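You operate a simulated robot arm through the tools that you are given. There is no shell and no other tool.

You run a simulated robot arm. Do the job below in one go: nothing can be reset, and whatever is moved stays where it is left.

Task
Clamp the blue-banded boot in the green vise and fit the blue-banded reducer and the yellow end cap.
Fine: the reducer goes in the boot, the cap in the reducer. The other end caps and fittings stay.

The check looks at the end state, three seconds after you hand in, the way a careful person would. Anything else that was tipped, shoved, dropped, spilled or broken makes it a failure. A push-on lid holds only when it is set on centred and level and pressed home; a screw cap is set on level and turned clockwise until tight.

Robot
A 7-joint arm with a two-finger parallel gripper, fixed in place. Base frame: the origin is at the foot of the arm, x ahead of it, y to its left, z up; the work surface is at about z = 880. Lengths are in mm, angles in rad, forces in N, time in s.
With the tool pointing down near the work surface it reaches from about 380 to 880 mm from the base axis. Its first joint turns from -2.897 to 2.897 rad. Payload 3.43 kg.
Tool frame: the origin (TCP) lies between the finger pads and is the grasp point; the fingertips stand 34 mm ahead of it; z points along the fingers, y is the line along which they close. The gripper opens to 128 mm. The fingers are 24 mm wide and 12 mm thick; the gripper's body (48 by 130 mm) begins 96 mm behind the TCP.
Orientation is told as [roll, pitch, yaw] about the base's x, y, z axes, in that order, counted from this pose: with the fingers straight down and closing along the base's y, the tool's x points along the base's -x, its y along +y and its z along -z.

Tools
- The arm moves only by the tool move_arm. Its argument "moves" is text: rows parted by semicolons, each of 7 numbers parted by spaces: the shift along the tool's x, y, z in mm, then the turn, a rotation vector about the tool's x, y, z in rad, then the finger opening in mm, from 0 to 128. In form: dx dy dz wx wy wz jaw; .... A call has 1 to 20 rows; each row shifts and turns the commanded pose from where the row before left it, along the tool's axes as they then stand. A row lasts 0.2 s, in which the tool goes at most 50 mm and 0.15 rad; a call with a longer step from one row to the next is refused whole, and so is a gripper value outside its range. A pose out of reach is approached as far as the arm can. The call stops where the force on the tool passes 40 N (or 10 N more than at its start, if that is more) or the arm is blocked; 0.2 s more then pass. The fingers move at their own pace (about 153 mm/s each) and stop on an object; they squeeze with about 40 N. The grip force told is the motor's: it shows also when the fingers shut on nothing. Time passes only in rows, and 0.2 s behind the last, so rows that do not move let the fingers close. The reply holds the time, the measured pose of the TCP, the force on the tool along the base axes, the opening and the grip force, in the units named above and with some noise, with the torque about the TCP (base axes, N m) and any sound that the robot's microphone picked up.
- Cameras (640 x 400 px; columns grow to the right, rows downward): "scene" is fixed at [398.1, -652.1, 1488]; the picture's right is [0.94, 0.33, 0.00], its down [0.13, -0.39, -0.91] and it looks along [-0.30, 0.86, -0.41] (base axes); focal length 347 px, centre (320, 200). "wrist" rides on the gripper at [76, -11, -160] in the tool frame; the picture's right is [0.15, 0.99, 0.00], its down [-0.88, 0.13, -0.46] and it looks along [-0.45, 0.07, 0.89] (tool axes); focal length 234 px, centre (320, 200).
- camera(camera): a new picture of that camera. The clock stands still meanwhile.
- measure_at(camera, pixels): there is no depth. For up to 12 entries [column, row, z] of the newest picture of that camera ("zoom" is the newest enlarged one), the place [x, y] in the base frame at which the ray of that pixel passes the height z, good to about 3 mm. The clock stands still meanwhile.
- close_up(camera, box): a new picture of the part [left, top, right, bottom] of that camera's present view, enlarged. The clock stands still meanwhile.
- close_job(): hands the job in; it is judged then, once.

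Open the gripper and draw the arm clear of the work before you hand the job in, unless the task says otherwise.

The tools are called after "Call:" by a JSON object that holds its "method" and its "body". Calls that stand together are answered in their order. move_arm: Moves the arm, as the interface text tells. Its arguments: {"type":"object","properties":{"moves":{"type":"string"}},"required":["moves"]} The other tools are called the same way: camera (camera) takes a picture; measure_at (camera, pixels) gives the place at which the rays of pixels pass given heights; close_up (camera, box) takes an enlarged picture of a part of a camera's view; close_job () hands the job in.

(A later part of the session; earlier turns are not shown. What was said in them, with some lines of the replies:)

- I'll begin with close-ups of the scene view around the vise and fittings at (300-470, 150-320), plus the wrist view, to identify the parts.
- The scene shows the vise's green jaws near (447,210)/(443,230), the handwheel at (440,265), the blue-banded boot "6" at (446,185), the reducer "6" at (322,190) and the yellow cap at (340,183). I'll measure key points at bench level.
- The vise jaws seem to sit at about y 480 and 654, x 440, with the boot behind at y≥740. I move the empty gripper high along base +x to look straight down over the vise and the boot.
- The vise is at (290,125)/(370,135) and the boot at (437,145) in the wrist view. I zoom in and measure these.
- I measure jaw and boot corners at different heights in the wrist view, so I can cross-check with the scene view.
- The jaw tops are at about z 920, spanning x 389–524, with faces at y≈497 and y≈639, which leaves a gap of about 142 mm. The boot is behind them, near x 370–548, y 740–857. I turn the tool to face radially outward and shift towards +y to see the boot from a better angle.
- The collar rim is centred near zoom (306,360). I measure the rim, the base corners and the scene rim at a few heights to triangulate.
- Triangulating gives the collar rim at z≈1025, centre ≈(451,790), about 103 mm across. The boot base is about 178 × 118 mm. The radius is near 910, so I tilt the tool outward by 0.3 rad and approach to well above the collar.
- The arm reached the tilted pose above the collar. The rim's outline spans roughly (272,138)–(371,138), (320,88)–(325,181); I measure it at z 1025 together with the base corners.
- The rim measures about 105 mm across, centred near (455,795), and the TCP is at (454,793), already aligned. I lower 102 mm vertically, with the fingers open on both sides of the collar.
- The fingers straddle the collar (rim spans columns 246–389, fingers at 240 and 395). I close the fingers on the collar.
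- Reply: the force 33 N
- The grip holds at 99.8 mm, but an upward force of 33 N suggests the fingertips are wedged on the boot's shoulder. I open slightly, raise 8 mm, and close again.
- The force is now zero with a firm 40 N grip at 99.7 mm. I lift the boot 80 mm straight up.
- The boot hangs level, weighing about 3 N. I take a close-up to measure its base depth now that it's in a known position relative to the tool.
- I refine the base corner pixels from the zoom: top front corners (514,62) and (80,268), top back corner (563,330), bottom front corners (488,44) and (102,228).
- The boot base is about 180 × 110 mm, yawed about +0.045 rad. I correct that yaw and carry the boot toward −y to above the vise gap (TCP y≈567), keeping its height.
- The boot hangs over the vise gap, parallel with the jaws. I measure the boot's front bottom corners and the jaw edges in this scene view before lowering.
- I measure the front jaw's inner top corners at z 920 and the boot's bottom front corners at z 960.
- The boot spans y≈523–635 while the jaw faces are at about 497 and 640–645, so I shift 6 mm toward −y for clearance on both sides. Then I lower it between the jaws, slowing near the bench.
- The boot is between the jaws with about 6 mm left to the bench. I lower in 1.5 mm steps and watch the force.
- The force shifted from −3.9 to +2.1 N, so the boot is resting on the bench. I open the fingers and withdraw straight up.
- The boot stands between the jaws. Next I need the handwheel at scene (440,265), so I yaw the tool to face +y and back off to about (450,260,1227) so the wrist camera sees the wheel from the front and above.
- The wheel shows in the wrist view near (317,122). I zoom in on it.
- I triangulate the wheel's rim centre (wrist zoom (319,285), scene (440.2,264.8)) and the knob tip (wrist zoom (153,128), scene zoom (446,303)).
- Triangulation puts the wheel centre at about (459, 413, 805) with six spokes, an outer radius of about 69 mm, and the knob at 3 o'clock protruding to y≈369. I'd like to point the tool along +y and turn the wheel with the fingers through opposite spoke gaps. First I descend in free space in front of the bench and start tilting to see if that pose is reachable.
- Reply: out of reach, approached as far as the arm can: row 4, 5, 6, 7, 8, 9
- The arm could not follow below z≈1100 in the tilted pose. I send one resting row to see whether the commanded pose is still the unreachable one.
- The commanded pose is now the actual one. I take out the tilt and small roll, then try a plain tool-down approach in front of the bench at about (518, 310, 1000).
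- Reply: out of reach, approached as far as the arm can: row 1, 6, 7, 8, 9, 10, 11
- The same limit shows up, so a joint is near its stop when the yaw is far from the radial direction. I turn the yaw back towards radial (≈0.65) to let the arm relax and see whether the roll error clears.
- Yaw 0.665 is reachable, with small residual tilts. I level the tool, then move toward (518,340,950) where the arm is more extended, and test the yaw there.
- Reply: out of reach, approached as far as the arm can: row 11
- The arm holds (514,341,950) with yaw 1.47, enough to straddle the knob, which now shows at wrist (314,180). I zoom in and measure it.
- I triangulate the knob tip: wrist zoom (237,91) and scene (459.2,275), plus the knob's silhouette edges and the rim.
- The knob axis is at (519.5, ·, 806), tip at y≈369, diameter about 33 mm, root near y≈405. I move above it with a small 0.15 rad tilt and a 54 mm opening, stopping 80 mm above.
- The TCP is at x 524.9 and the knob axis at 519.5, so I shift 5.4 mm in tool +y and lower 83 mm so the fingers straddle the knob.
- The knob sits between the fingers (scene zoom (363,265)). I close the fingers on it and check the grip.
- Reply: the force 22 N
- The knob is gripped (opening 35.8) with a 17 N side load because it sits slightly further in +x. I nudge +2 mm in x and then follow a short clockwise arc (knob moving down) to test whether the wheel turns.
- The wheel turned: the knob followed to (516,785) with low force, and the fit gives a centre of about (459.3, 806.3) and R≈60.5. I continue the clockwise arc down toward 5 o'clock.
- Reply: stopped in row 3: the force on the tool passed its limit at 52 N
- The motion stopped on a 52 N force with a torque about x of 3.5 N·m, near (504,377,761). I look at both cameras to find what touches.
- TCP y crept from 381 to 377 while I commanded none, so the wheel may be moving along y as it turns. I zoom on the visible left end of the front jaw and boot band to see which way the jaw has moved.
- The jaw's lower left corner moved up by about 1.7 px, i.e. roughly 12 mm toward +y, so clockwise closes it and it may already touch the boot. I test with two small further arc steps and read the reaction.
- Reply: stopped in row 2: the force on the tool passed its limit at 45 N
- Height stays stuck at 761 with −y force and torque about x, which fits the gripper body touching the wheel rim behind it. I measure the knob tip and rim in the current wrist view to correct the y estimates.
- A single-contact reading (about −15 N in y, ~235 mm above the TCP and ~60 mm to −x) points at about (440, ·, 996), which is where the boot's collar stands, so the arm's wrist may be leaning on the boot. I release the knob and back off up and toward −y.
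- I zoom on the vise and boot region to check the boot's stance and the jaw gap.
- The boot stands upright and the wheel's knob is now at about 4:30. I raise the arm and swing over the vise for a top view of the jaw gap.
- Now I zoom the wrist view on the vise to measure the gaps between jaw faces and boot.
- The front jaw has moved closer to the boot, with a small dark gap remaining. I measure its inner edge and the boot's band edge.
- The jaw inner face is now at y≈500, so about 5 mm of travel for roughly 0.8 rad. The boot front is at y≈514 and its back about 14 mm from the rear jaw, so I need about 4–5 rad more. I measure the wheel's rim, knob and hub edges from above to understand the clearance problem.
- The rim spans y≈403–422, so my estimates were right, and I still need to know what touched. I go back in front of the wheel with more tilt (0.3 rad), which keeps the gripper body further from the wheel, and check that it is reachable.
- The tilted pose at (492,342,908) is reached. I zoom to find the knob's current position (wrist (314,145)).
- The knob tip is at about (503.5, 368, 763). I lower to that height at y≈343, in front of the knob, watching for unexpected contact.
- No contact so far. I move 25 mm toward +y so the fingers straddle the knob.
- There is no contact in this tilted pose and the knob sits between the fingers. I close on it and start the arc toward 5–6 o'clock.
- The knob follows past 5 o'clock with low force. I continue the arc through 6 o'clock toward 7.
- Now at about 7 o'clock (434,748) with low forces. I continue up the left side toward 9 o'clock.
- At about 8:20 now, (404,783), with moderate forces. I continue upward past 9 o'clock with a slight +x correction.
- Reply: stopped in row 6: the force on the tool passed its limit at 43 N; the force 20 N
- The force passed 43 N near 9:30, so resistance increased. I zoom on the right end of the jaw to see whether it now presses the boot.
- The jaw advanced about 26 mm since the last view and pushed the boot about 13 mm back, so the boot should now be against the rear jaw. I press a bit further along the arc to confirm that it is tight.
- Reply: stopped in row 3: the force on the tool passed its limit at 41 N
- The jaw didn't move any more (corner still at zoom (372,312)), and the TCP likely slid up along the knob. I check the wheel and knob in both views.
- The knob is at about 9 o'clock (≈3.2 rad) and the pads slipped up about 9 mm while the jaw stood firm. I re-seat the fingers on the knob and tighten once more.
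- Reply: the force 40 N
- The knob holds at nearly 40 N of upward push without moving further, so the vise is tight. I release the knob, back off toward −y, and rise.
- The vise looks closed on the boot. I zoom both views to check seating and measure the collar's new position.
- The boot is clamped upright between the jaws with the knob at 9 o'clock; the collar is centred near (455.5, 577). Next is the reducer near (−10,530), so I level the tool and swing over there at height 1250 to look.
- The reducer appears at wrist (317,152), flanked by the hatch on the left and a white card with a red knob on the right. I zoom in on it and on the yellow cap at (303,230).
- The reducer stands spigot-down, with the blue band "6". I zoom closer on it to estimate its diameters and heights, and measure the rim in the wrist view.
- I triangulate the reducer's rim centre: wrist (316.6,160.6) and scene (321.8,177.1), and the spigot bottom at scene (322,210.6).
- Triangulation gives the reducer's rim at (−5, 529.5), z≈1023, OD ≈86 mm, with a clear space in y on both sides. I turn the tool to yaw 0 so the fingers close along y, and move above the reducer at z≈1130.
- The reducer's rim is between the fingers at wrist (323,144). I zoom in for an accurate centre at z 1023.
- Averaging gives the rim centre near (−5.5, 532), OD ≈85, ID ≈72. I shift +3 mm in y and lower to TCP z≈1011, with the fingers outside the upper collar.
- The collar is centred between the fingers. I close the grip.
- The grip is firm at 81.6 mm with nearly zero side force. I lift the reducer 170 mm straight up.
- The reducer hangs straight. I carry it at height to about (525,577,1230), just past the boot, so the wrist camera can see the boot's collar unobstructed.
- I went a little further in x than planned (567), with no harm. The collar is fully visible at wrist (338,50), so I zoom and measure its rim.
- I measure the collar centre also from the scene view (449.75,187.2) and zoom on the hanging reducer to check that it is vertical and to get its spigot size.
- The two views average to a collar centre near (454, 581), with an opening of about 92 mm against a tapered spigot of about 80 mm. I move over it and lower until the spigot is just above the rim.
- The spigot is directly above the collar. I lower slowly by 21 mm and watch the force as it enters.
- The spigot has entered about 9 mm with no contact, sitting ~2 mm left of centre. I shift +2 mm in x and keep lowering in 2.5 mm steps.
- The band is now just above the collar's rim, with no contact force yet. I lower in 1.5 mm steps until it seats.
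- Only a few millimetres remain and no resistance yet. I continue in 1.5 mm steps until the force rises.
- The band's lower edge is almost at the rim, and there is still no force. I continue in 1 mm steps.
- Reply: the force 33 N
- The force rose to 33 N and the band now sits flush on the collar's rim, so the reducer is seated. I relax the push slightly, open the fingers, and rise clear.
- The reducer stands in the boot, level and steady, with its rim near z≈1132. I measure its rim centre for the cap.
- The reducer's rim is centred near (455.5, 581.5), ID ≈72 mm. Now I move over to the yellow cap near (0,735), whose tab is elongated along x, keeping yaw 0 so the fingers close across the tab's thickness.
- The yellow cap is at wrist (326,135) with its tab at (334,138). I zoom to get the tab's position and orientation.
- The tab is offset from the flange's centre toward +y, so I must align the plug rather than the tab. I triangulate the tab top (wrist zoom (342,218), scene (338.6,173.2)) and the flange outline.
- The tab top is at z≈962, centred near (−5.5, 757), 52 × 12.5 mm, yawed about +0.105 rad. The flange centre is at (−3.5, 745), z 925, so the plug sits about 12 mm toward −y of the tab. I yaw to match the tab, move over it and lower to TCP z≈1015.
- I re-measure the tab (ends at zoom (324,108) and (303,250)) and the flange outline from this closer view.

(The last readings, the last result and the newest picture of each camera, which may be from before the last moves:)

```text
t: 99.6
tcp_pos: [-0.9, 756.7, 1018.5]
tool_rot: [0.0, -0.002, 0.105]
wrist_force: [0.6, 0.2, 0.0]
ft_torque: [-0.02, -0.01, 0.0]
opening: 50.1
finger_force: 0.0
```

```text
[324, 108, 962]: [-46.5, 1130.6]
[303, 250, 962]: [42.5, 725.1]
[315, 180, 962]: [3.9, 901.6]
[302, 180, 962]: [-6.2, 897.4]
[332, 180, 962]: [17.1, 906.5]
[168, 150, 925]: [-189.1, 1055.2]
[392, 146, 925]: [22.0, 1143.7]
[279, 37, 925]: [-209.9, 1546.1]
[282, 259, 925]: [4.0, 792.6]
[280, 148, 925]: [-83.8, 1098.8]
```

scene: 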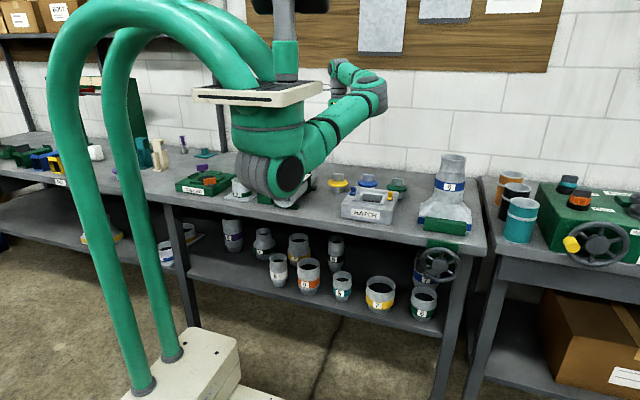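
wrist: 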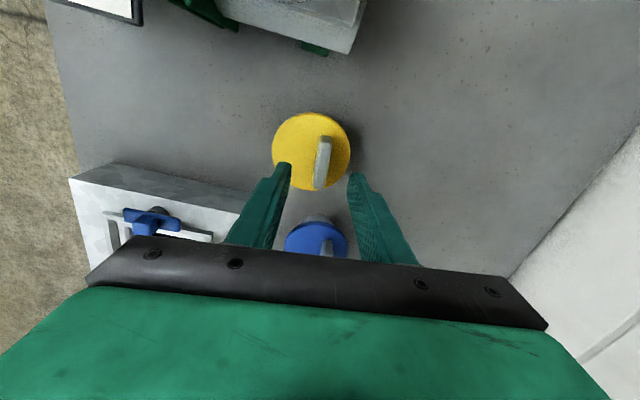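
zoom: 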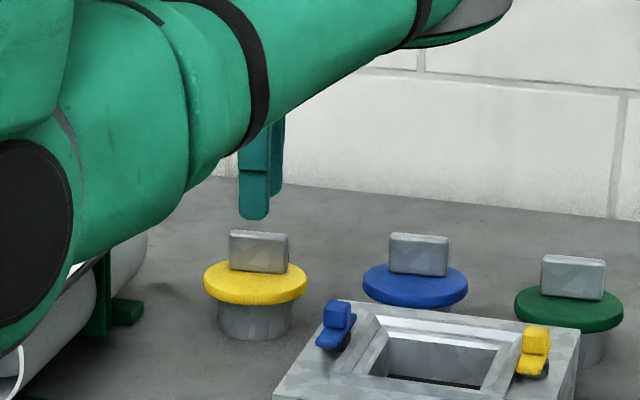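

That used the scene zoom as the newest one. I take the wrist close-up again and measure on it.

Call:
{"method": "close_up", "body": {"camera": "wrist", "box": [250, 100, 400, 240]}}

Call:
{"method": "measure_at", "body": {"camera": "zoom", "pixels": [[324, 108, 962], [303, 250, 962], [315, 180, 962], [302, 180, 962], [332, 180, 962], [168, 150, 925], [392, 146, 925], [279, 37, 925], [282, 259, 925], [280, 148, 925]]}}

```text
2.86 times, centred on (325, 170) of wrist
```

zoom: 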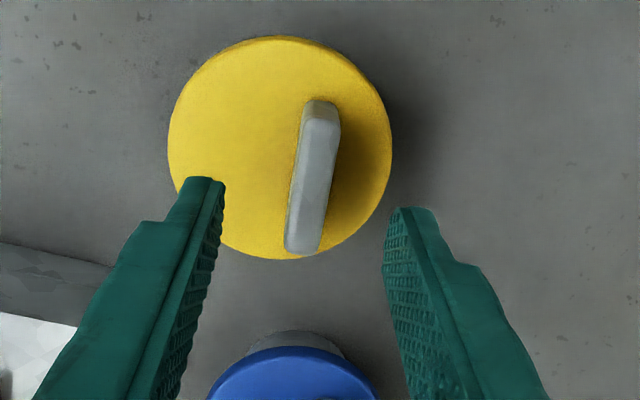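

```text
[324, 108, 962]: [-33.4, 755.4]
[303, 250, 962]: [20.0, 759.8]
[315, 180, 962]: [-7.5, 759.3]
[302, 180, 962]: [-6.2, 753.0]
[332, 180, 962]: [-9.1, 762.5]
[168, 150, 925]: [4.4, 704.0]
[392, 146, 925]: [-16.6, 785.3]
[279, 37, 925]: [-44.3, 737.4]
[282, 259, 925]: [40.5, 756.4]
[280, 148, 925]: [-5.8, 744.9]
```

The tab is centred at about (−7, 758) and the flange at (−4.6, 745.5), with the plug offset about (+2.4, −12.5) from the tab. I shift onto the tab and lower to TCP z≈964.

Call:
{"method": "move_arm", "body": {"moves": "5.5 1.6 0 0 0 0 50; 0 0 15 0 0 0 50; 0 0 15 0 0 0 50; 0 0 12 0 0 0 50; 0 0 8 0 0 0 50; 0 0 4 0 0 0 50; 0 0 0 0 0 0 50; 0 0 0 0 0 0 50"}}

Call:
{"method": "close_up", "body": {"camera": "wrist", "box": [250, 100, 400, 240]}}

Call:
{"method": "close_up", "body": {"camera": "scene", "box": [310, 130, 390, 205]}}

```text
t: 101.4
tcp_pos: [-6.7, 757.4, 962.4]
tool_rot: [0.001, -0.003, 0.104]
wrist_force: [-0.3, -1.0, 0.3]
ft_torque: [0.03, 0.02, 0.04]
opening: 50.2
finger_force: 0.1
```

```text
2.86 times, centred on (325, 170) of wrist
```

zoom: 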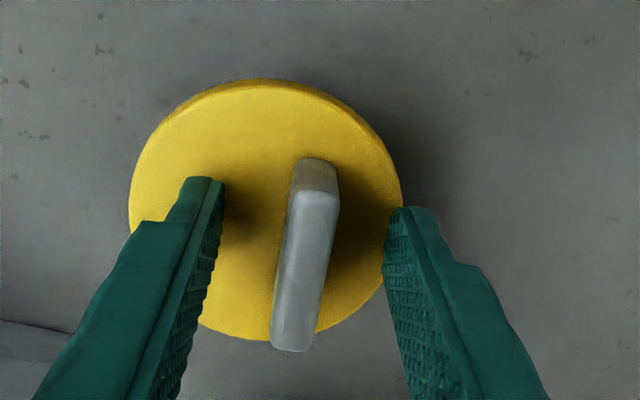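

```text
5.33 times, centred on (350, 168) of scene
```

zoom: 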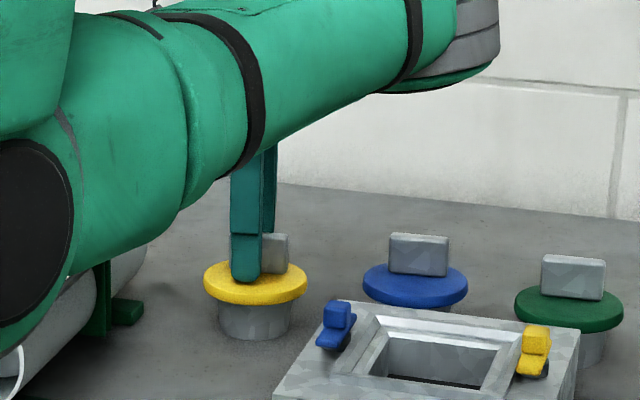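

The tab sits midway between the fingers, with no contact on the flange. I close the grip on the tab.

Call:
{"method": "move_arm", "body": {"moves": "0 0 0 0 0 0 35; 0 0 0 0 0 0 20; 0 0 0 0 0 0 8; 0 0 0 0 0 0 5; 0 0 0 0 0 0 5"}}

Call:
{"method": "close_up", "body": {"camera": "wrist", "box": [250, 100, 400, 240]}}

```text
t: 102.6
tcp_pos: [-7.6, 756.6, 962.9]
tool_rot: [-0.001, -0.001, 0.105]
wrist_force: [-0.5, -0.6, -0.1]
ft_torque: [-0.01, -0.01, -0.02]
opening: 11.8
finger_force: 39.9
```

```text
2.86 times, centred on (325, 170) of wrist
```

zoom: 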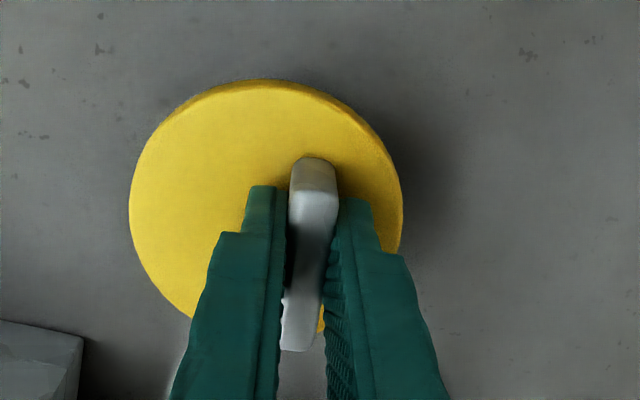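

The tab is gripped (opening 11.8 mm). I measure the flange outline now to get the plug offset relative to the TCP at (−7.6,756.6).

Call:
{"method": "measure_at", "body": {"camera": "zoom", "pixels": [[129, 203, 925], [403, 213, 925], [262, 80, 925], [180, 305, 925], [370, 137, 925], [165, 117, 925]]}}

```text
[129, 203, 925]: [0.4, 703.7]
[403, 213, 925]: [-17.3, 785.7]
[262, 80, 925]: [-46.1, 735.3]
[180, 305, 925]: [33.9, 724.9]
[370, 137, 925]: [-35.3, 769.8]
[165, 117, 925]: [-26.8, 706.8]
```

A circle fit puts the flange centre at (−4.2, 744.2), so the plug is offset by about (+2.8, −12.4) from the TCP. I lift the cap 275 mm straight up.

Call:
{"method": "move_arm", "body": {"moves": "0 0 -5 0 0 0 5; 0 0 -15 0 0 0 5; 0 0 -30 0 0 0 5; 0 0 -30 0 0 0 5; 0 0 -30 0 0 0 5; 0 0 -30 0 0 0 5; 0 0 -30 0 0 0 5; 0 0 -30 0 0 0 5; 0 0 -30 0 0 0 5; 0 0 -30 0 0 0 5; 0 0 -15 0 0 0 5; 0 0 0 0 0 0 5; 0 0 0 0 0 0 5"}}

Call:
{"method": "camera", "body": {"camera": "wrist"}}

Call:
{"method": "camera", "body": {"camera": "scene"}}

```text
t: 105.4
tcp_pos: [-7.2, 759.0, 1237.1]
tool_rot: [0.001, -0.001, 0.105]
wrist_force: [-0.7, -0.4, -0.6]
ft_torque: [0.02, 0.02, 0.0]
opening: 12.1
finger_force: 39.1
```

```text
taken
```

wrist: 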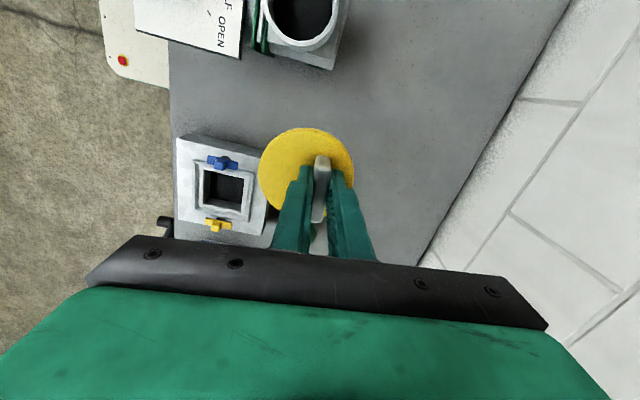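

```text
taken
```

scene: 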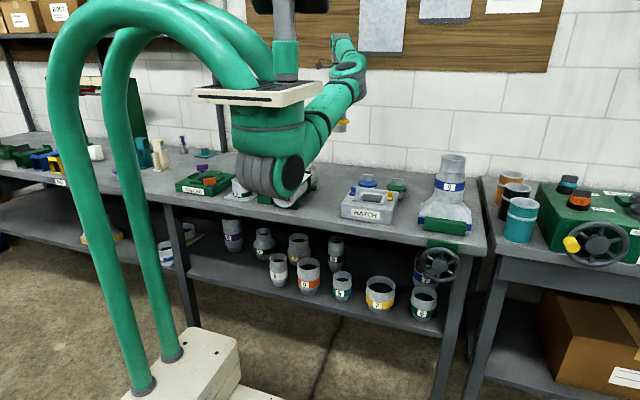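

The cap hangs level. I carry it at height to above the reducer, with TCP target (452.4, 594) so that the plug is over (455.2, 581.7).

Call:
{"method": "move_arm", "body": {"moves": "-10 -5 -8 0 0 0 5; -25 -12 0 0 0 0 5; -38 -18.3 0 0 0 0 5; -38 -18.3 0 0 0 0 5; -38 -18.3 0 0 0 0 5; -38 -18.3 0 0 0 0 5; -38 -18.3 0 0 0 0 5; -38 -18.3 0 0 0 0 5; -38 -18.3 0 0 0 0 5; -38 -18.3 0 0 0 0 5; -38 -18.3 0 0 0 0 5; -38 -18.3 0 0 0 0 5; -16.8 -8.2 0 0 0 0 5; -8 -4 0 0 0 0 5; 0 0 0 0 0 0 5; 0 0 0 0 0 0 5"}}

Call:
{"method": "camera", "body": {"camera": "wrist"}}

Call:
{"method": "close_up", "body": {"camera": "scene", "box": [410, 90, 490, 200]}}

```text
t: 108.8
tcp_pos: [452.9, 591.7, 1247.1]
tool_rot: [0.0, -0.003, 0.106]
wrist_force: [0.4, 0.6, -0.4]
ft_torque: [0.01, 0.01, -0.01]
opening: 12.4
finger_force: 40.1
```

```text
taken
```

wrist: 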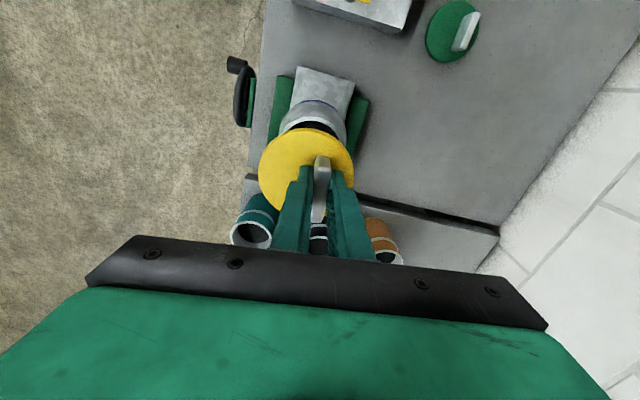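

```text
3.64 times, centred on (450, 145) of scene
```

zoom: 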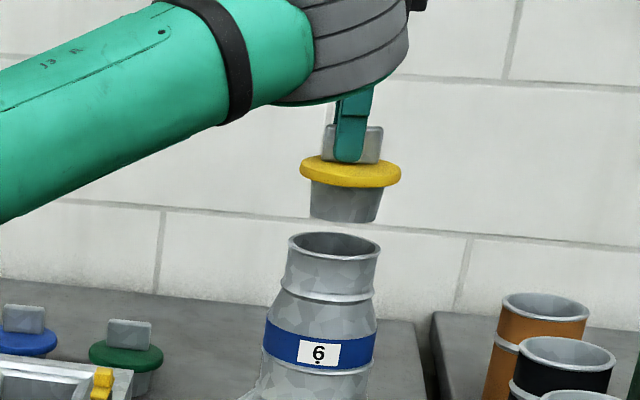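

In the scene view the plug appears slightly right of the reducer's mouth. I measure the rim centre (z 1132) and the flange centre (z 1209) in the same zoom to compare.

Call:
{"method": "close_up", "body": {"camera": "scene", "box": [420, 110, 480, 180]}}

Call:
{"method": "close_up", "body": {"camera": "scene", "box": [420, 110, 480, 180]}}

```text
5.71 times, centred on (450, 145) of scene
```

zoom: 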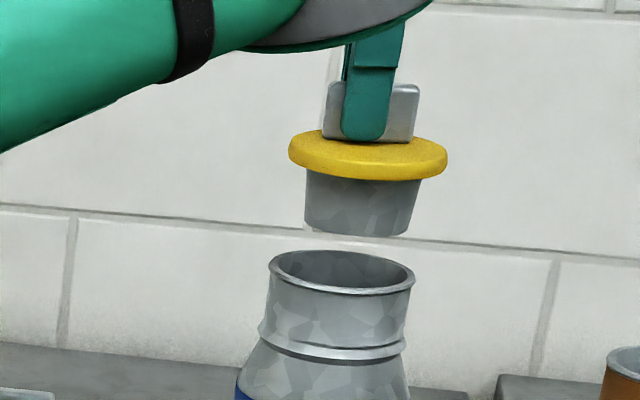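

```text
5.71 times, centred on (450, 145) of scene
```

zoom: 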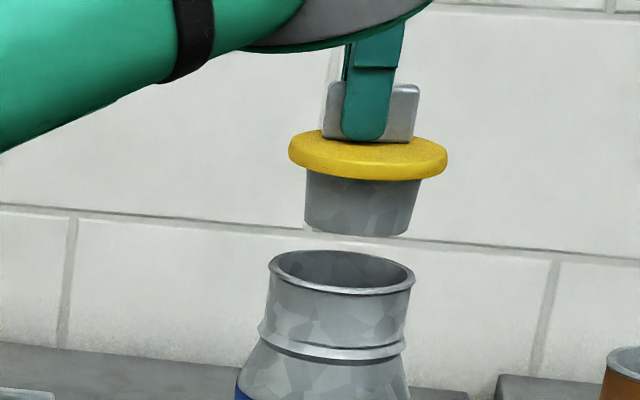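

Call:
{"method": "measure_at", "body": {"camera": "zoom", "pixels": [[341.5, 272, 1132], [268, 266, 1132], [415, 278, 1132], [368, 151, 1209], [290, 146, 1207], [446, 158, 1207], [357, 226, 1164], [306, 222, 1164], [409, 232, 1164]]}}

```text
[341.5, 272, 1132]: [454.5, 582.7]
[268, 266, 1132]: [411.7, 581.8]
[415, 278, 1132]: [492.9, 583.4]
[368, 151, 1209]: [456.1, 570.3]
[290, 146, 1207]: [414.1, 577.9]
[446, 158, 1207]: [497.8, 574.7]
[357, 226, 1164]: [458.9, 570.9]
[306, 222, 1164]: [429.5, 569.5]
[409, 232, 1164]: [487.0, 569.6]
```

In the scene view the plug and rim agree within about 2 mm along the picture's right. To check y, I zoom the wrist view, where the reducer's rim is visible beyond the flange.

Call:
{"method": "close_up", "body": {"camera": "wrist", "box": [245, 80, 375, 230]}}

Call:
{"method": "measure_at", "body": {"camera": "zoom", "pixels": [[320, 200, 1209]]}}

```text
2.67 times, centred on (310, 155) of wrist
```

zoom: 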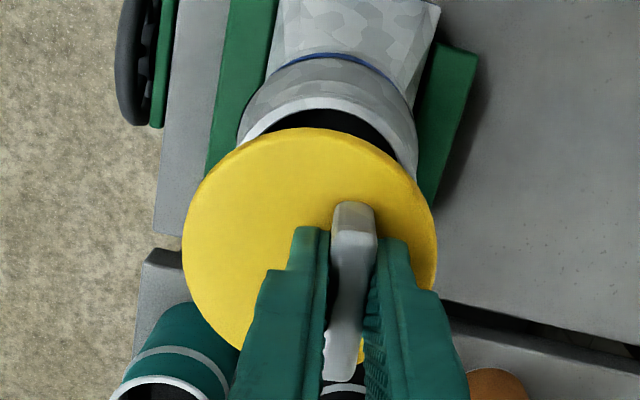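

```text
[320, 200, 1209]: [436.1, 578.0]
```

Call:
{"method": "close_up", "body": {"camera": "wrist", "box": [275, 95, 355, 150]}}

```text
7.27 times, centred on (315, 122) of wrist
```

zoom: 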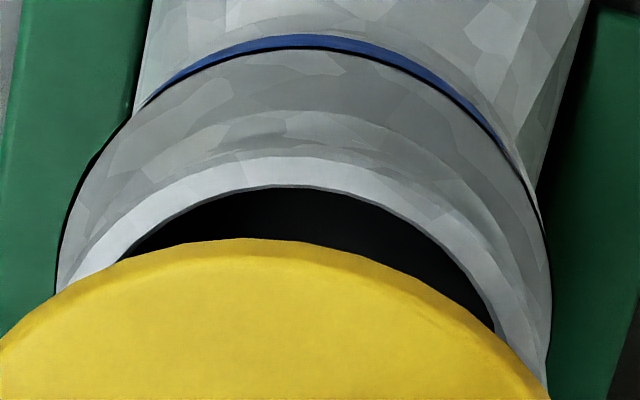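

Call:
{"method": "measure_at", "body": {"camera": "zoom", "pixels": [[140, 205, 1132], [215, 167, 1132], [290, 157, 1132], [370, 170, 1132], [450, 216, 1132], [510, 290, 1132], [125, 255, 1132], [180, 210, 1132], [275, 187, 1132], [380, 205, 1132], [440, 245, 1132], [490, 315, 1132]]}}

Call:
{"method": "close_up", "body": {"camera": "wrist", "box": [245, 80, 375, 230]}}

Call:
{"method": "measure_at", "body": {"camera": "zoom", "pixels": [[182, 240, 1207], [437, 250, 1207], [313, 128, 1207], [215, 335, 1207], [230, 160, 1207], [400, 172, 1207], [190, 290, 1207], [270, 136, 1207], [360, 136, 1207]]}}

```text
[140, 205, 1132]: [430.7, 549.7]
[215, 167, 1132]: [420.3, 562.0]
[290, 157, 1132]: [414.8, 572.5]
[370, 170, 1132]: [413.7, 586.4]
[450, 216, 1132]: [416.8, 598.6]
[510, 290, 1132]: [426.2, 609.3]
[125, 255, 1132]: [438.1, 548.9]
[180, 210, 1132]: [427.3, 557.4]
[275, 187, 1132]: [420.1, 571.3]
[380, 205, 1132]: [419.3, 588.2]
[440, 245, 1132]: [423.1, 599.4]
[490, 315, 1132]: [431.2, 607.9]
```

```text
2.67 times, centred on (310, 155) of wrist
```

zoom: 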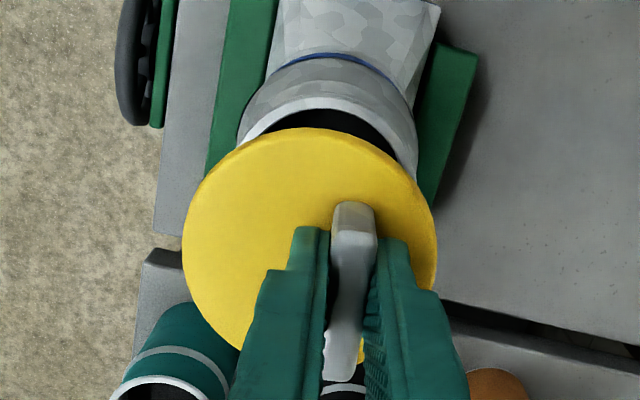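

```text
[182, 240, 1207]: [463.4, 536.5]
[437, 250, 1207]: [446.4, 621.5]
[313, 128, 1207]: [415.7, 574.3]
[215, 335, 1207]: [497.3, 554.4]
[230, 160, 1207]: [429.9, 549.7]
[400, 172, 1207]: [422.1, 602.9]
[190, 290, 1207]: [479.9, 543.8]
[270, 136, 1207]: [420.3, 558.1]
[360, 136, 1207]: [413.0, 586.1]
```

The fits give the rim centre at (455, 581.2) and the flange centre at about (456.5, 579). I correct by (−1.5, +2.2) mm and lower 45 mm, slowing as the plug reaches the rim.

Call:
{"method": "move_arm", "body": {"moves": "1.26 2.35 0 0 0 0 5; 0 0 10 0 0 0 5; 0 0 10 0 0 0 5; 0 0 5 0 0 0 5; 0 0 4 0 0 0 5; 0 0 4 0 0 0 5; 0 0 3 0 0 0 5; 0 0 3 0 0 0 5; 0 0 3 0 0 0 5; 0 0 3 0 0 0 5; 0 0 0 0 0 0 5"}}

Call:
{"method": "close_up", "body": {"camera": "scene", "box": [420, 120, 480, 190]}}

Call:
{"method": "close_up", "body": {"camera": "wrist", "box": [245, 80, 375, 230]}}

```text
t: 111.2
tcp_pos: [450.4, 594.6, 1201.6]
tool_rot: [0.001, -0.002, 0.105]
wrist_force: [-0.4, -0.1, -0.7]
ft_torque: [0.01, -0.04, -0.02]
opening: 12.0
finger_force: 40.0
```

```text
5.71 times, centred on (450, 155) of scene
```

zoom: 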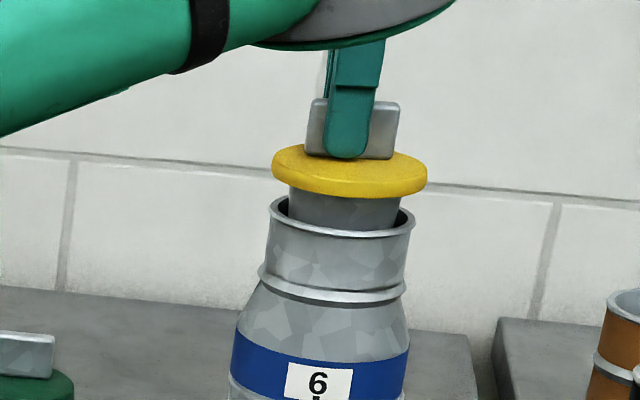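

```text
2.67 times, centred on (310, 155) of wrist
```

zoom: 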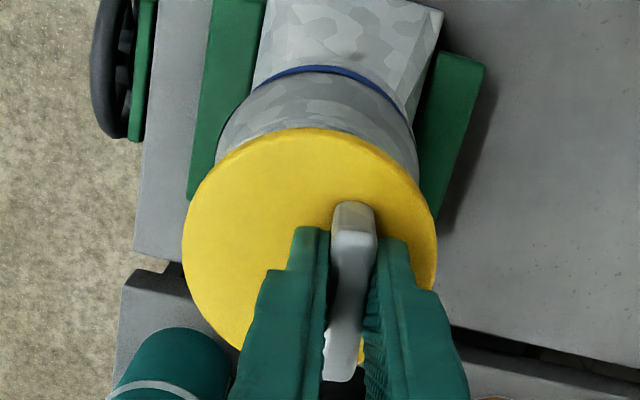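

The plug has entered about 13 mm freely and appears ~2 mm right of centre. I shift −1.5 mm in x and keep lowering.

Call:
{"method": "move_arm", "body": {"moves": "0.8 0 2.5 0 0 0 5; 0.7 0 2.5 0 0 0 5; 0 0 2.5 0 0 0 5; 0 0 2.5 0 0 0 5; 0 0 2.5 0 0 0 5; 0 0 2.5 0 0 0 5; 0 0 0 0 0 0 5"}}

Call:
{"method": "close_up", "body": {"camera": "scene", "box": [420, 120, 480, 190]}}

```text
t: 112.8
tcp_pos: [448.0, 594.7, 1187.4]
tool_rot: [0.0, -0.002, 0.106]
wrist_force: [0.4, 0.4, -0.8]
ft_torque: [0.02, -0.02, -0.01]
opening: 12.2
finger_force: 40.2
```

```text
5.71 times, centred on (450, 155) of scene
```

zoom: 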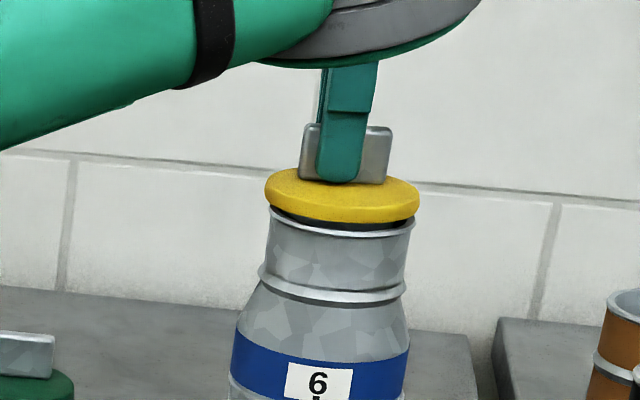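

The flange is centred over the rim with a few millimetres to go and no force. I lower in 1.5 mm steps until it seats.

Call:
{"method": "move_arm", "body": {"moves": "0 0 1.5 0 0 0 5; 0 0 1.5 0 0 0 5; 0 0 1.5 0 0 0 5; 0 0 1.5 0 0 0 5; 0 0 0 0 0 0 5"}}

Call:
{"method": "close_up", "body": {"camera": "scene", "box": [420, 130, 480, 200]}}

```text
t: 114.0
tcp_pos: [447.9, 594.2, 1183.2]
tool_rot: [0.004, -0.002, 0.103]
wrist_force: [4.8, 3.6, 24.5]
ft_torque: [-0.04, -0.3, 0.05]
opening: 11.9
finger_force: 39.6
```

```text
5.71 times, centred on (450, 165) of scene
```

zoom: 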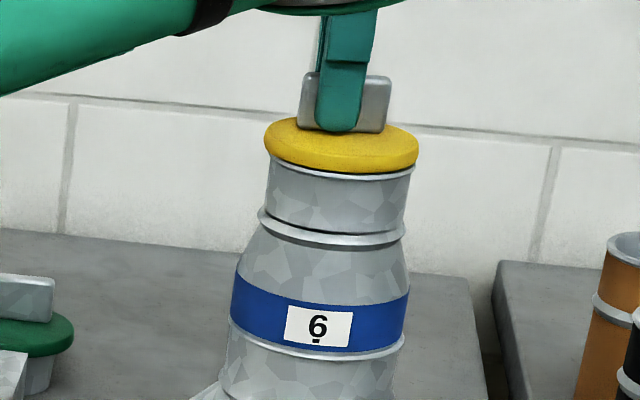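

Force is 24.5 N with the flange at the rim. I press a bit further to make sure it is fully home.

Call:
{"method": "move_arm", "body": {"moves": "0 0 0.7 0 0 0 5; 0 0 0.7 0 0 0 5; 0 0 0.7 0 0 0 5; 0 0 0 0 0 0 5"}}

Call:
{"method": "close_up", "body": {"camera": "scene", "box": [425, 140, 475, 180]}}

```text
t: 115.0
tcp_pos: [448.2, 594.4, 1181.4]
tool_rot: [0.002, -0.001, 0.106]
wrist_force: [-1.8, -1.3, 8.2]
ft_torque: [-0.29, 0.3, 0.0]
opening: 12.1
finger_force: 40.0
stopped in row 4: the force on the tool passed its limit at 40 N (the readings are from after the stop); the commanded pose is now the measured one
```

```text
10.00 times, centred on (450, 160) of scene
```

zoom: 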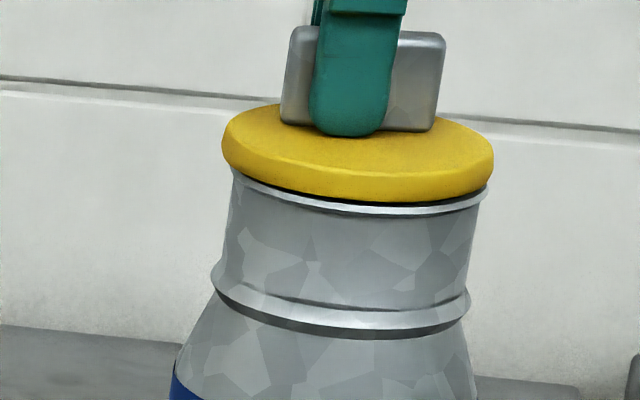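

The press reached 40 N with the flange down on the rim and centred (zoom columns 222–494 against 232–487). I open the fingers and rise off the tab to inspect the cap.

Call:
{"method": "move_arm", "body": {"moves": "0 0 -0.5 0 0 0 5; 0 0 0 0 0 0 25; 0 0 0 0 0 0 45; 0 0 0 0 0 0 45; 0 0 -15 0 0 0 45; 0 0 -25 0 0 0 45; 0 0 -30 0 0 0 45; 0 0 0 0 0 0 45; 0 0 0 0 0 0 45"}}

Call:
{"method": "close_up", "body": {"camera": "scene", "box": [425, 135, 475, 185]}}

Call:
{"method": "close_up", "body": {"camera": "wrist", "box": [245, 80, 375, 230]}}

```text
t: 117.0
tcp_pos: [447.7, 595.0, 1251.0]
tool_rot: [0.004, -0.001, 0.105]
wrist_force: [-0.8, 0.2, 0.2]
ft_torque: [-0.01, -0.02, 0.03]
opening: 45.2
finger_force: 0.1
```

```text
8.00 times, centred on (450, 160) of scene
```

zoom: 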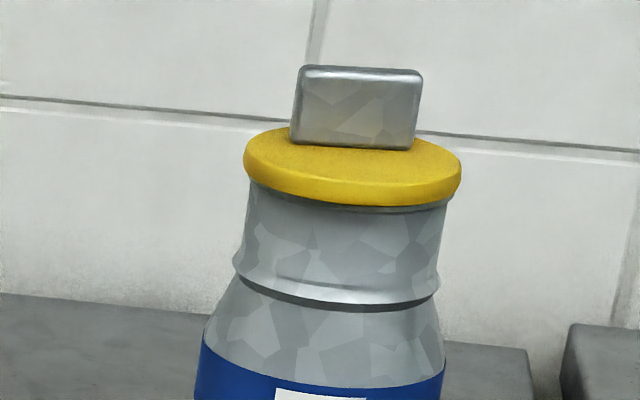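

```text
2.67 times, centred on (310, 155) of wrist
```

zoom: 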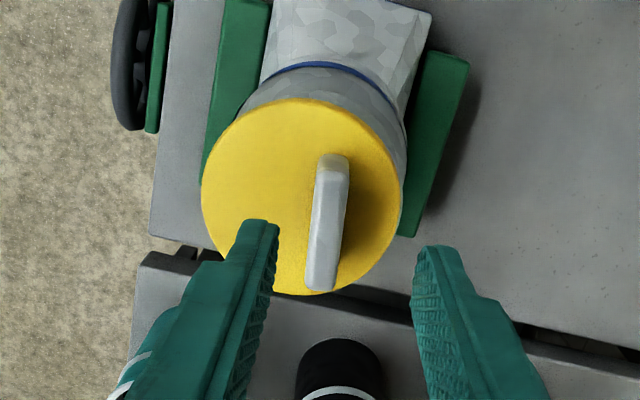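

The cap now lies flush and level on the reducer. To be sure it is pressed home, I'll press near the flange's centre with closed fingers, so I measure the flange and tab here first.

Call:
{"method": "measure_at", "body": {"camera": "zoom", "pixels": [[201, 195, 1141], [404, 199, 1141], [300, 100, 1141], [304, 295, 1141], [334, 158, 1178], [320, 288, 1178], [327, 222, 1178], [311, 222, 1178], [342, 222, 1178]]}}

```text
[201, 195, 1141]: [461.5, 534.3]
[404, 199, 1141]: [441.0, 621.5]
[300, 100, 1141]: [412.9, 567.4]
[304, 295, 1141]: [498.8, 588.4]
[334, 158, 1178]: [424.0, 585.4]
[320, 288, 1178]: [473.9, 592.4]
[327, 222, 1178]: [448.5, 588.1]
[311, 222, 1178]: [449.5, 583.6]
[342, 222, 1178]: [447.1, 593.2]
```

The tab is at TCP-frame (448, 594.7), so a spot 23 mm toward −y of it lies on the flange, about 10 mm from centre and clear of the tab. I close the fingers, move there and lower to just above the flange.

Call:
{"method": "move_arm", "body": {"moves": "0 0 0 0 0 0 20; -1 -11.5 0 0 0 0 2; -1 -11.5 0 0 0 0 0; 0 0 20 0 0 0 0; 0 0 20 0 0 0 0; 0 0 15 0 0 0 0; 0 0 10 0 0 0 0; 0 0 0 0 0 0 0; 0 0 0 0 0 0 0"}}

Call:
{"method": "close_up", "body": {"camera": "scene", "box": [425, 120, 475, 185]}}

Call:
{"method": "close_up", "body": {"camera": "wrist", "box": [245, 80, 405, 240]}}

```text
t: 118.3
tcp_pos: [451.7, 574.2, 1214.1]
tool_rot: [0.012, -0.01, 0.106]
wrist_force: [-0.4, -3.8, 13.7]
ft_torque: [0.01, 0.08, 0.0]
opening: 0.4
finger_force: 33.0
stopped in row 6: the force on the tool passed its limit at 56 N (the readings are from after the stop); the commanded pose is now the measured one
```

```text
6.15 times, centred on (450, 152) of scene
```

zoom: 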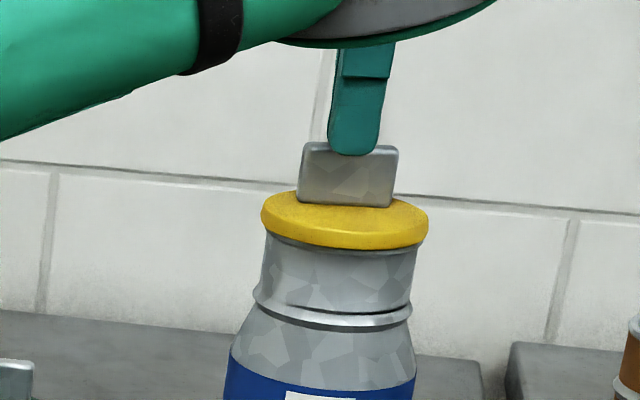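

```text
2.50 times, centred on (325, 160) of wrist
```

zoom: 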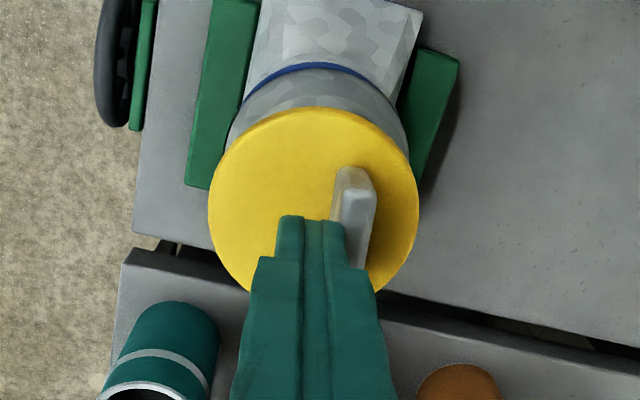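

The closed fingertips met the tab's top edge at z≈1180, since the cap had settled about 5 mm toward −y on release. That pushed the cap down with up to 56 N. I back off upward and inspect.

Call:
{"method": "move_arm", "body": {"moves": "0 0 -5 0 0 0 0; 0 0 -15 0 0 0 0; 0 0 -25 0 0 0 0; 0 0 0 0 0 0 0; 0 0 0 0 0 0 0"}}

Call:
{"method": "close_up", "body": {"camera": "scene", "box": [425, 135, 475, 185]}}

Call:
{"method": "close_up", "body": {"camera": "wrist", "box": [245, 80, 405, 240]}}

```text
t: 119.5
tcp_pos: [452.4, 574.0, 1258.3]
tool_rot: [0.01, -0.006, 0.104]
wrist_force: [-0.6, 0.1, 0.4]
ft_torque: [0.02, 0.0, 0.01]
opening: 0.0
finger_force: 32.9
```

```text
8.00 times, centred on (450, 160) of scene
```

zoom: 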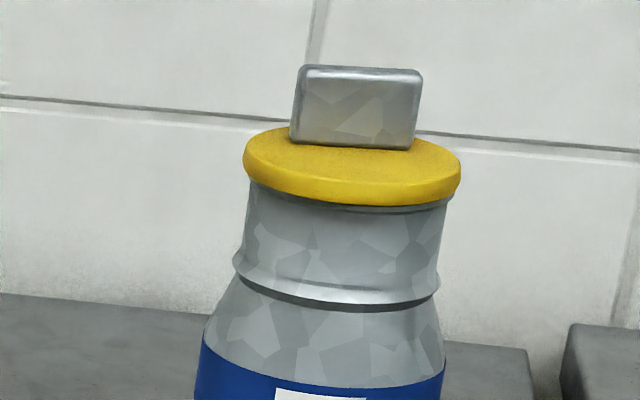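

```text
2.50 times, centred on (325, 160) of wrist
```

zoom: 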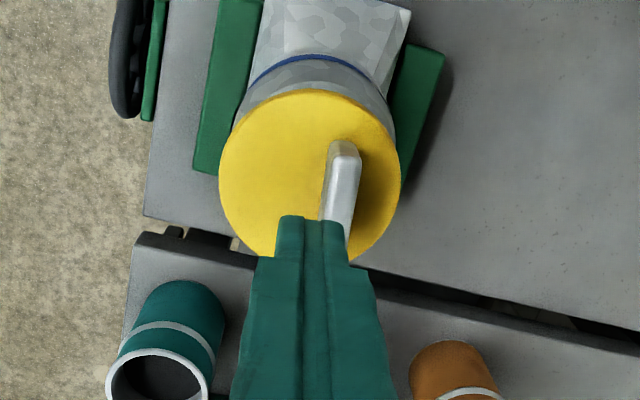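

The cap did not move under the press, and its outline is unchanged, so it is home. I press once more on the front part of the flange, clear of the tab, to make sure that side is also down.

Call:
{"method": "move_arm", "body": {"moves": "0 -13 0 0 0 0 0; 0 0 20 0 0 0 0; 0 0 20 0 0 0 0; 0 0 15 0 0 0 0; 0 0 10 0 0 0 0; 0 0 8 0 0 0 0; 0 0 0 0 0 0 0"}}

Call:
{"method": "close_up", "body": {"camera": "scene", "box": [425, 130, 475, 185]}}

```text
t: 121.1
tcp_pos: [454.7, 560.7, 1182.9]
tool_rot: [0.013, -0.006, 0.106]
wrist_force: [0.0, 1.8, -0.3]
ft_torque: [0.01, -0.04, 0.0]
opening: 0.0
finger_force: 33.3
```

```text
7.27 times, centred on (450, 158) of scene
```

zoom: 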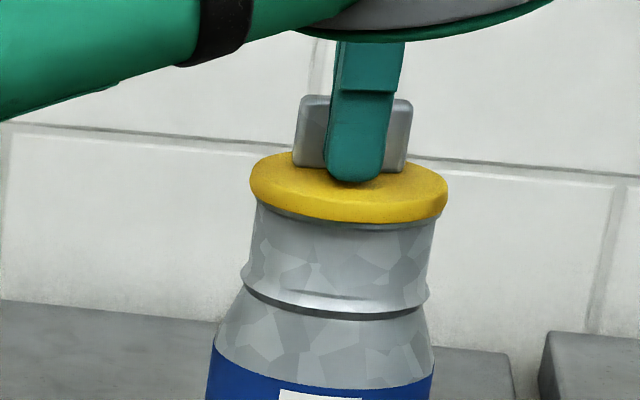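

The fingertips are just above the flange with no contact yet. I press down in small steps until the force rises.

Call:
{"method": "move_arm", "body": {"moves": "0 0 1.5 0 0 0 0; 0 0 1.5 0 0 0 0; 0 0 1.5 0 0 0 0; 0 0 1.5 0 0 0 0; 0 0 1 0 0 0 0; 0 0 1 0 0 0 0; 0 0 1 0 0 0 0; 0 0 0 0 0 0 0"}}

Call:
{"method": "close_up", "body": {"camera": "scene", "box": [425, 130, 475, 185]}}

```text
t: 122.5
tcp_pos: [454.1, 559.9, 1182.1]
tool_rot: [0.015, -0.011, 0.104]
wrist_force: [-0.9, -1.7, 9.5]
ft_torque: [-0.07, 0.12, 0.0]
opening: 0.1
finger_force: 32.9
stopped in row 6: the force on the tool passed its limit at 43 N (the readings are from after the stop); the commanded pose is now the measured one
```

```text
7.27 times, centred on (450, 158) of scene
```

zoom: 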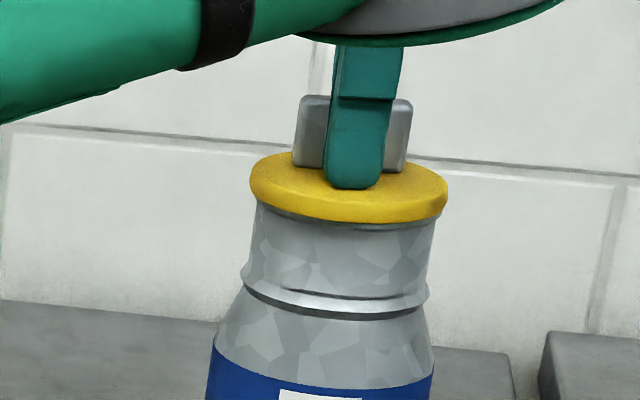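

The front of the flange holds at about 43 N without moving (tip contact near z≈1148). To verify that the cap is level, I touch the rear of the flange the same way and compare the contact height.

Call:
{"method": "move_arm", "body": {"moves": "0 0 -15 0 0 0 0; 0 0 -25 0 0 0 0; 0 0 -25 0 0 0 0; 0 25.5 0 0 0 0 0; 0 25.5 0 0 0 0 0; 0 0 0 0 0 0 0; 0 0 25 0 0 0 0; 0 0 20 0 0 0 0; 0 0 8 0 0 0 0; 0 0 0 0 0 0 0"}}

Call:
{"method": "close_up", "body": {"camera": "wrist", "box": [245, 80, 405, 240]}}

Call:
{"method": "close_up", "body": {"camera": "scene", "box": [425, 130, 475, 185]}}

```text
t: 124.7
tcp_pos: [446.6, 611.6, 1192.3]
tool_rot: [0.015, -0.011, 0.105]
wrist_force: [-0.4, -0.5, -0.1]
ft_torque: [-0.01, -0.01, 0.02]
opening: 0.0
finger_force: 32.9
```

```text
2.50 times, centred on (325, 160) of wrist
```

zoom: 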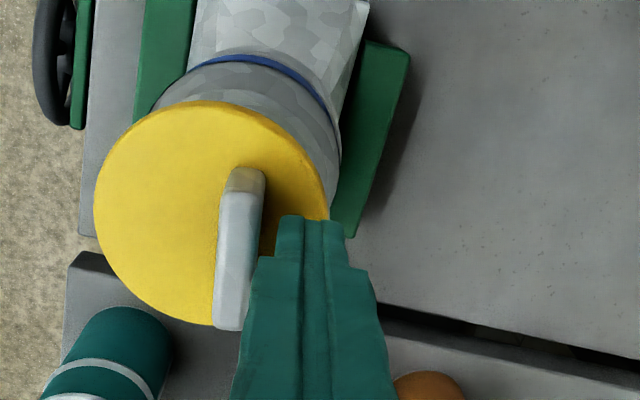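

```text
7.27 times, centred on (450, 158) of scene
```

zoom: 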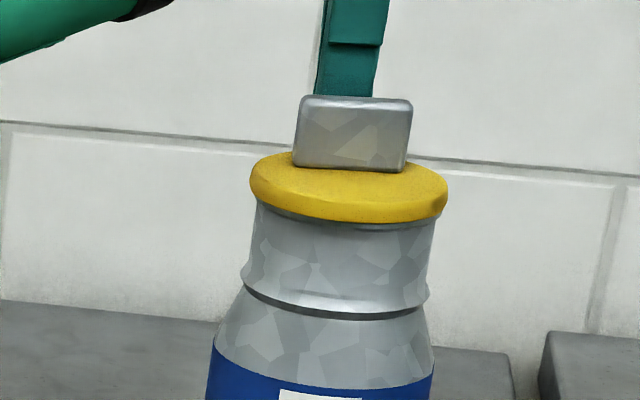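

The fingertips are behind the tab, over the rear of the flange. I lower gently in 1.5 mm steps until contact.

Call:
{"method": "move_arm", "body": {"moves": "0 0 1.5 0 0 0 0; 0 0 1.5 0 0 0 0; 0 0 1.5 0 0 0 0; 0 0 1.5 0 0 0 0; 0 0 1.5 0 0 0 0; 0 0 0 0 0 0 0"}}

```text
t: 126.1
tcp_pos: [448.4, 612.3, 1185.0]
tool_rot: [0.017, -0.009, 0.104]
wrist_force: [-0.2, 0.2, 0.0]
ft_torque: [0.02, 0.01, -0.01]
opening: 0.1
finger_force: 32.6
```

Call:
{"method": "move_arm", "body": {"moves": "0 0 1 0 0 0 0; 0 0 1 0 0 0 0; 0 0 1 0 0 0 0; 0 0 0 0 0 0 0"}}

```text
t: 127.1
tcp_pos: [448.5, 611.4, 1183.2]
tool_rot: [0.017, -0.011, 0.105]
wrist_force: [0.4, 0.5, -0.4]
ft_torque: [-0.03, -0.02, 0.0]
opening: 0.0
finger_force: 32.7
```

Call:
{"method": "move_arm", "body": {"moves": "0 0 1 0 0 0 0; 0 0 1 0 0 0 0; 0 0 0 0 0 0 0"}}

```text
t: 127.9
tcp_pos: [448.5, 611.9, 1180.6]
tool_rot: [0.016, -0.01, 0.104]
wrist_force: [-1.7, 0.1, 6.6]
ft_torque: [0.01, 0.14, -0.04]
opening: 0.0
finger_force: 33.3
```

Rear contact comes at TCP z≈1181, against ≈1182 at the front, so the cap is level to about a millimetre and seated. I rise, open the gripper and draw the arm clear.

Call:
{"method": "move_arm", "body": {"moves": "0 0 -10 0 0 0 0; 0 0 -25 0 0 0 0; 0 0 -35 0 0 0 20; 0 0 -35 0 0 0 60; 20 0 -10 0 0 0 100; 40 0 0 0 0 0 128; 40 0 0 0 0 0 128; 40 0 0 0 0 0 128; 40 -10 0 0 0 0 128; 40 -10 0 0 0 0 128; 40 -10 0 0 0 0 128; 0 0 0 0 0 0.1 128; 0 0 0 0 0 0 128; 0 0 0 0 0 0 128"}}

Call:
{"method": "camera", "body": {"camera": "scene"}}

Call:
{"method": "camera", "body": {"camera": "wrist"}}

```text
t: 130.9
tcp_pos: [188.3, 552.6, 1291.3]
tool_rot: [0.015, -0.009, 0.004]
wrist_force: [-0.5, -1.2, -0.7]
ft_torque: [-0.01, 0.0, -0.03]
opening: 127.9
finger_force: 0.1
```

```text
taken
```

scene: 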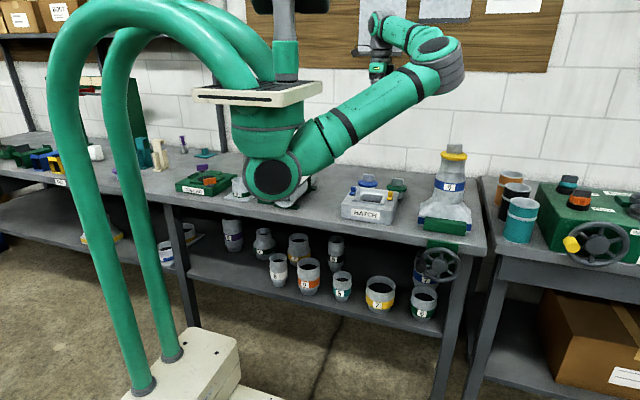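

```text
taken
```

wrist: 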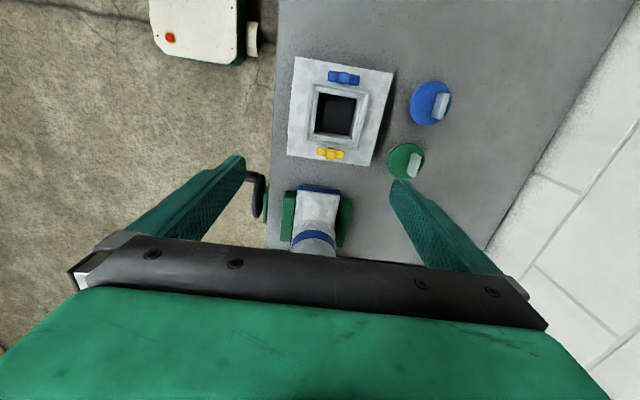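

The assembly stands complete and the arm is clear. I zoom on it for a final check of the vise, reducer and cap.

Call:
{"method": "close_up", "body": {"camera": "scene", "box": [395, 130, 495, 290]}}

Call:
{"method": "close_up", "body": {"camera": "scene", "box": [415, 135, 480, 245]}}

Call:
{"method": "close_up", "body": {"camera": "scene", "box": [270, 150, 430, 330]}}

```text
2.50 times, centred on (445, 210) of scene
```

zoom: 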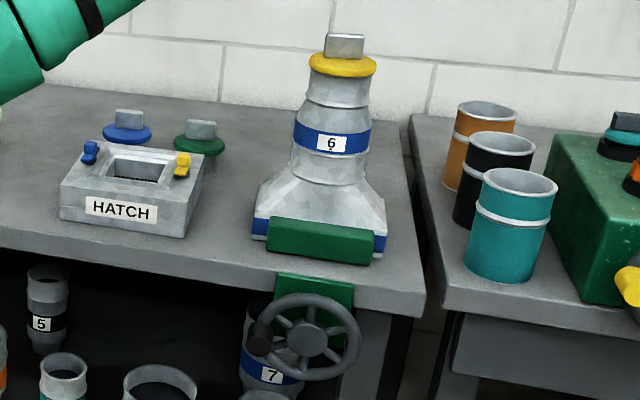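

```text
3.64 times, centred on (448, 190) of scene
```

zoom: 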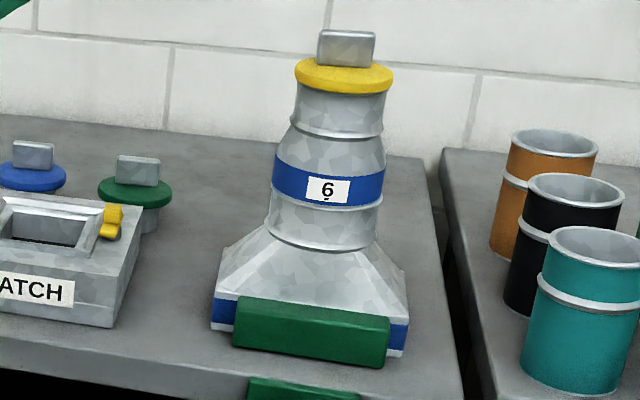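

```text
2.22 times, centred on (350, 240) of scene
```

zoom: 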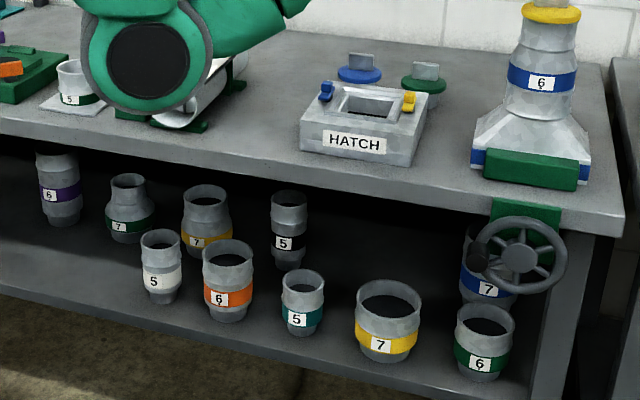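

Everything looks right in the scene view. I take one last wrist zoom of the jaws against the boot before handing in.

Call:
{"method": "close_up", "body": {"camera": "wrist", "box": [255, 170, 375, 260]}}

```text
4.44 times, centred on (315, 215) of wrist
```

zoom: 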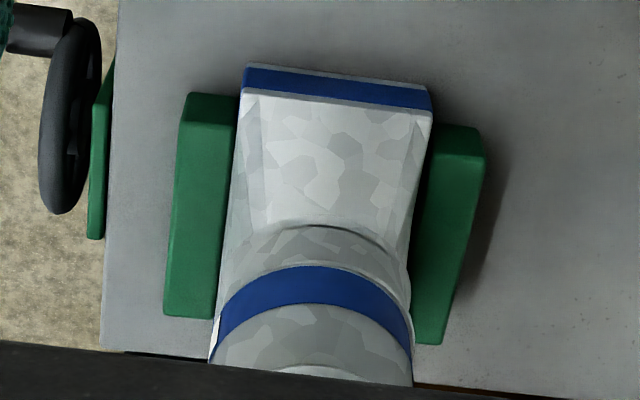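

Both jaws sit snug against the boot. The reducer is seated in the boot, the yellow cap is seated in the reducer, and the gripper is open and clear, so I hand the job in.

Call:
{"method": "close_job", "body": {}}

```text
The job is handed in.
```

The job is handed in. The blue-banded boot is clamped in the green vise, the blue-banded "6" reducer is seated in the boot, and the yellow end cap is pressed into the reducer.

- **Vise:** I turned the handwheel clockwise about half a turn. At the end it held against nearly 40 N at the knob without the jaw moving, and both jaws sit snug on the boot. During the first turning attempt the arm met something hard enough to trip the force limit, and I did not find out what. The boot and vise looked undisturbed afterwards.
- **Reducer:** It seated with about 33 N of push, and its band rests flush on the boot's rim.
- **Cap:** While inserting it I was about 5 mm off, and the cap settled to centre when I let go. A later press caught the tab's top edge and pushed it down with up to 56 N. It did not move under that press or a 43 N press at the front. Front and rear contact heights agree to about a millimetre, so it is level.

The other caps and fittings look untouched in the final views. The gripper is open and the arm is drawn clear of the work.
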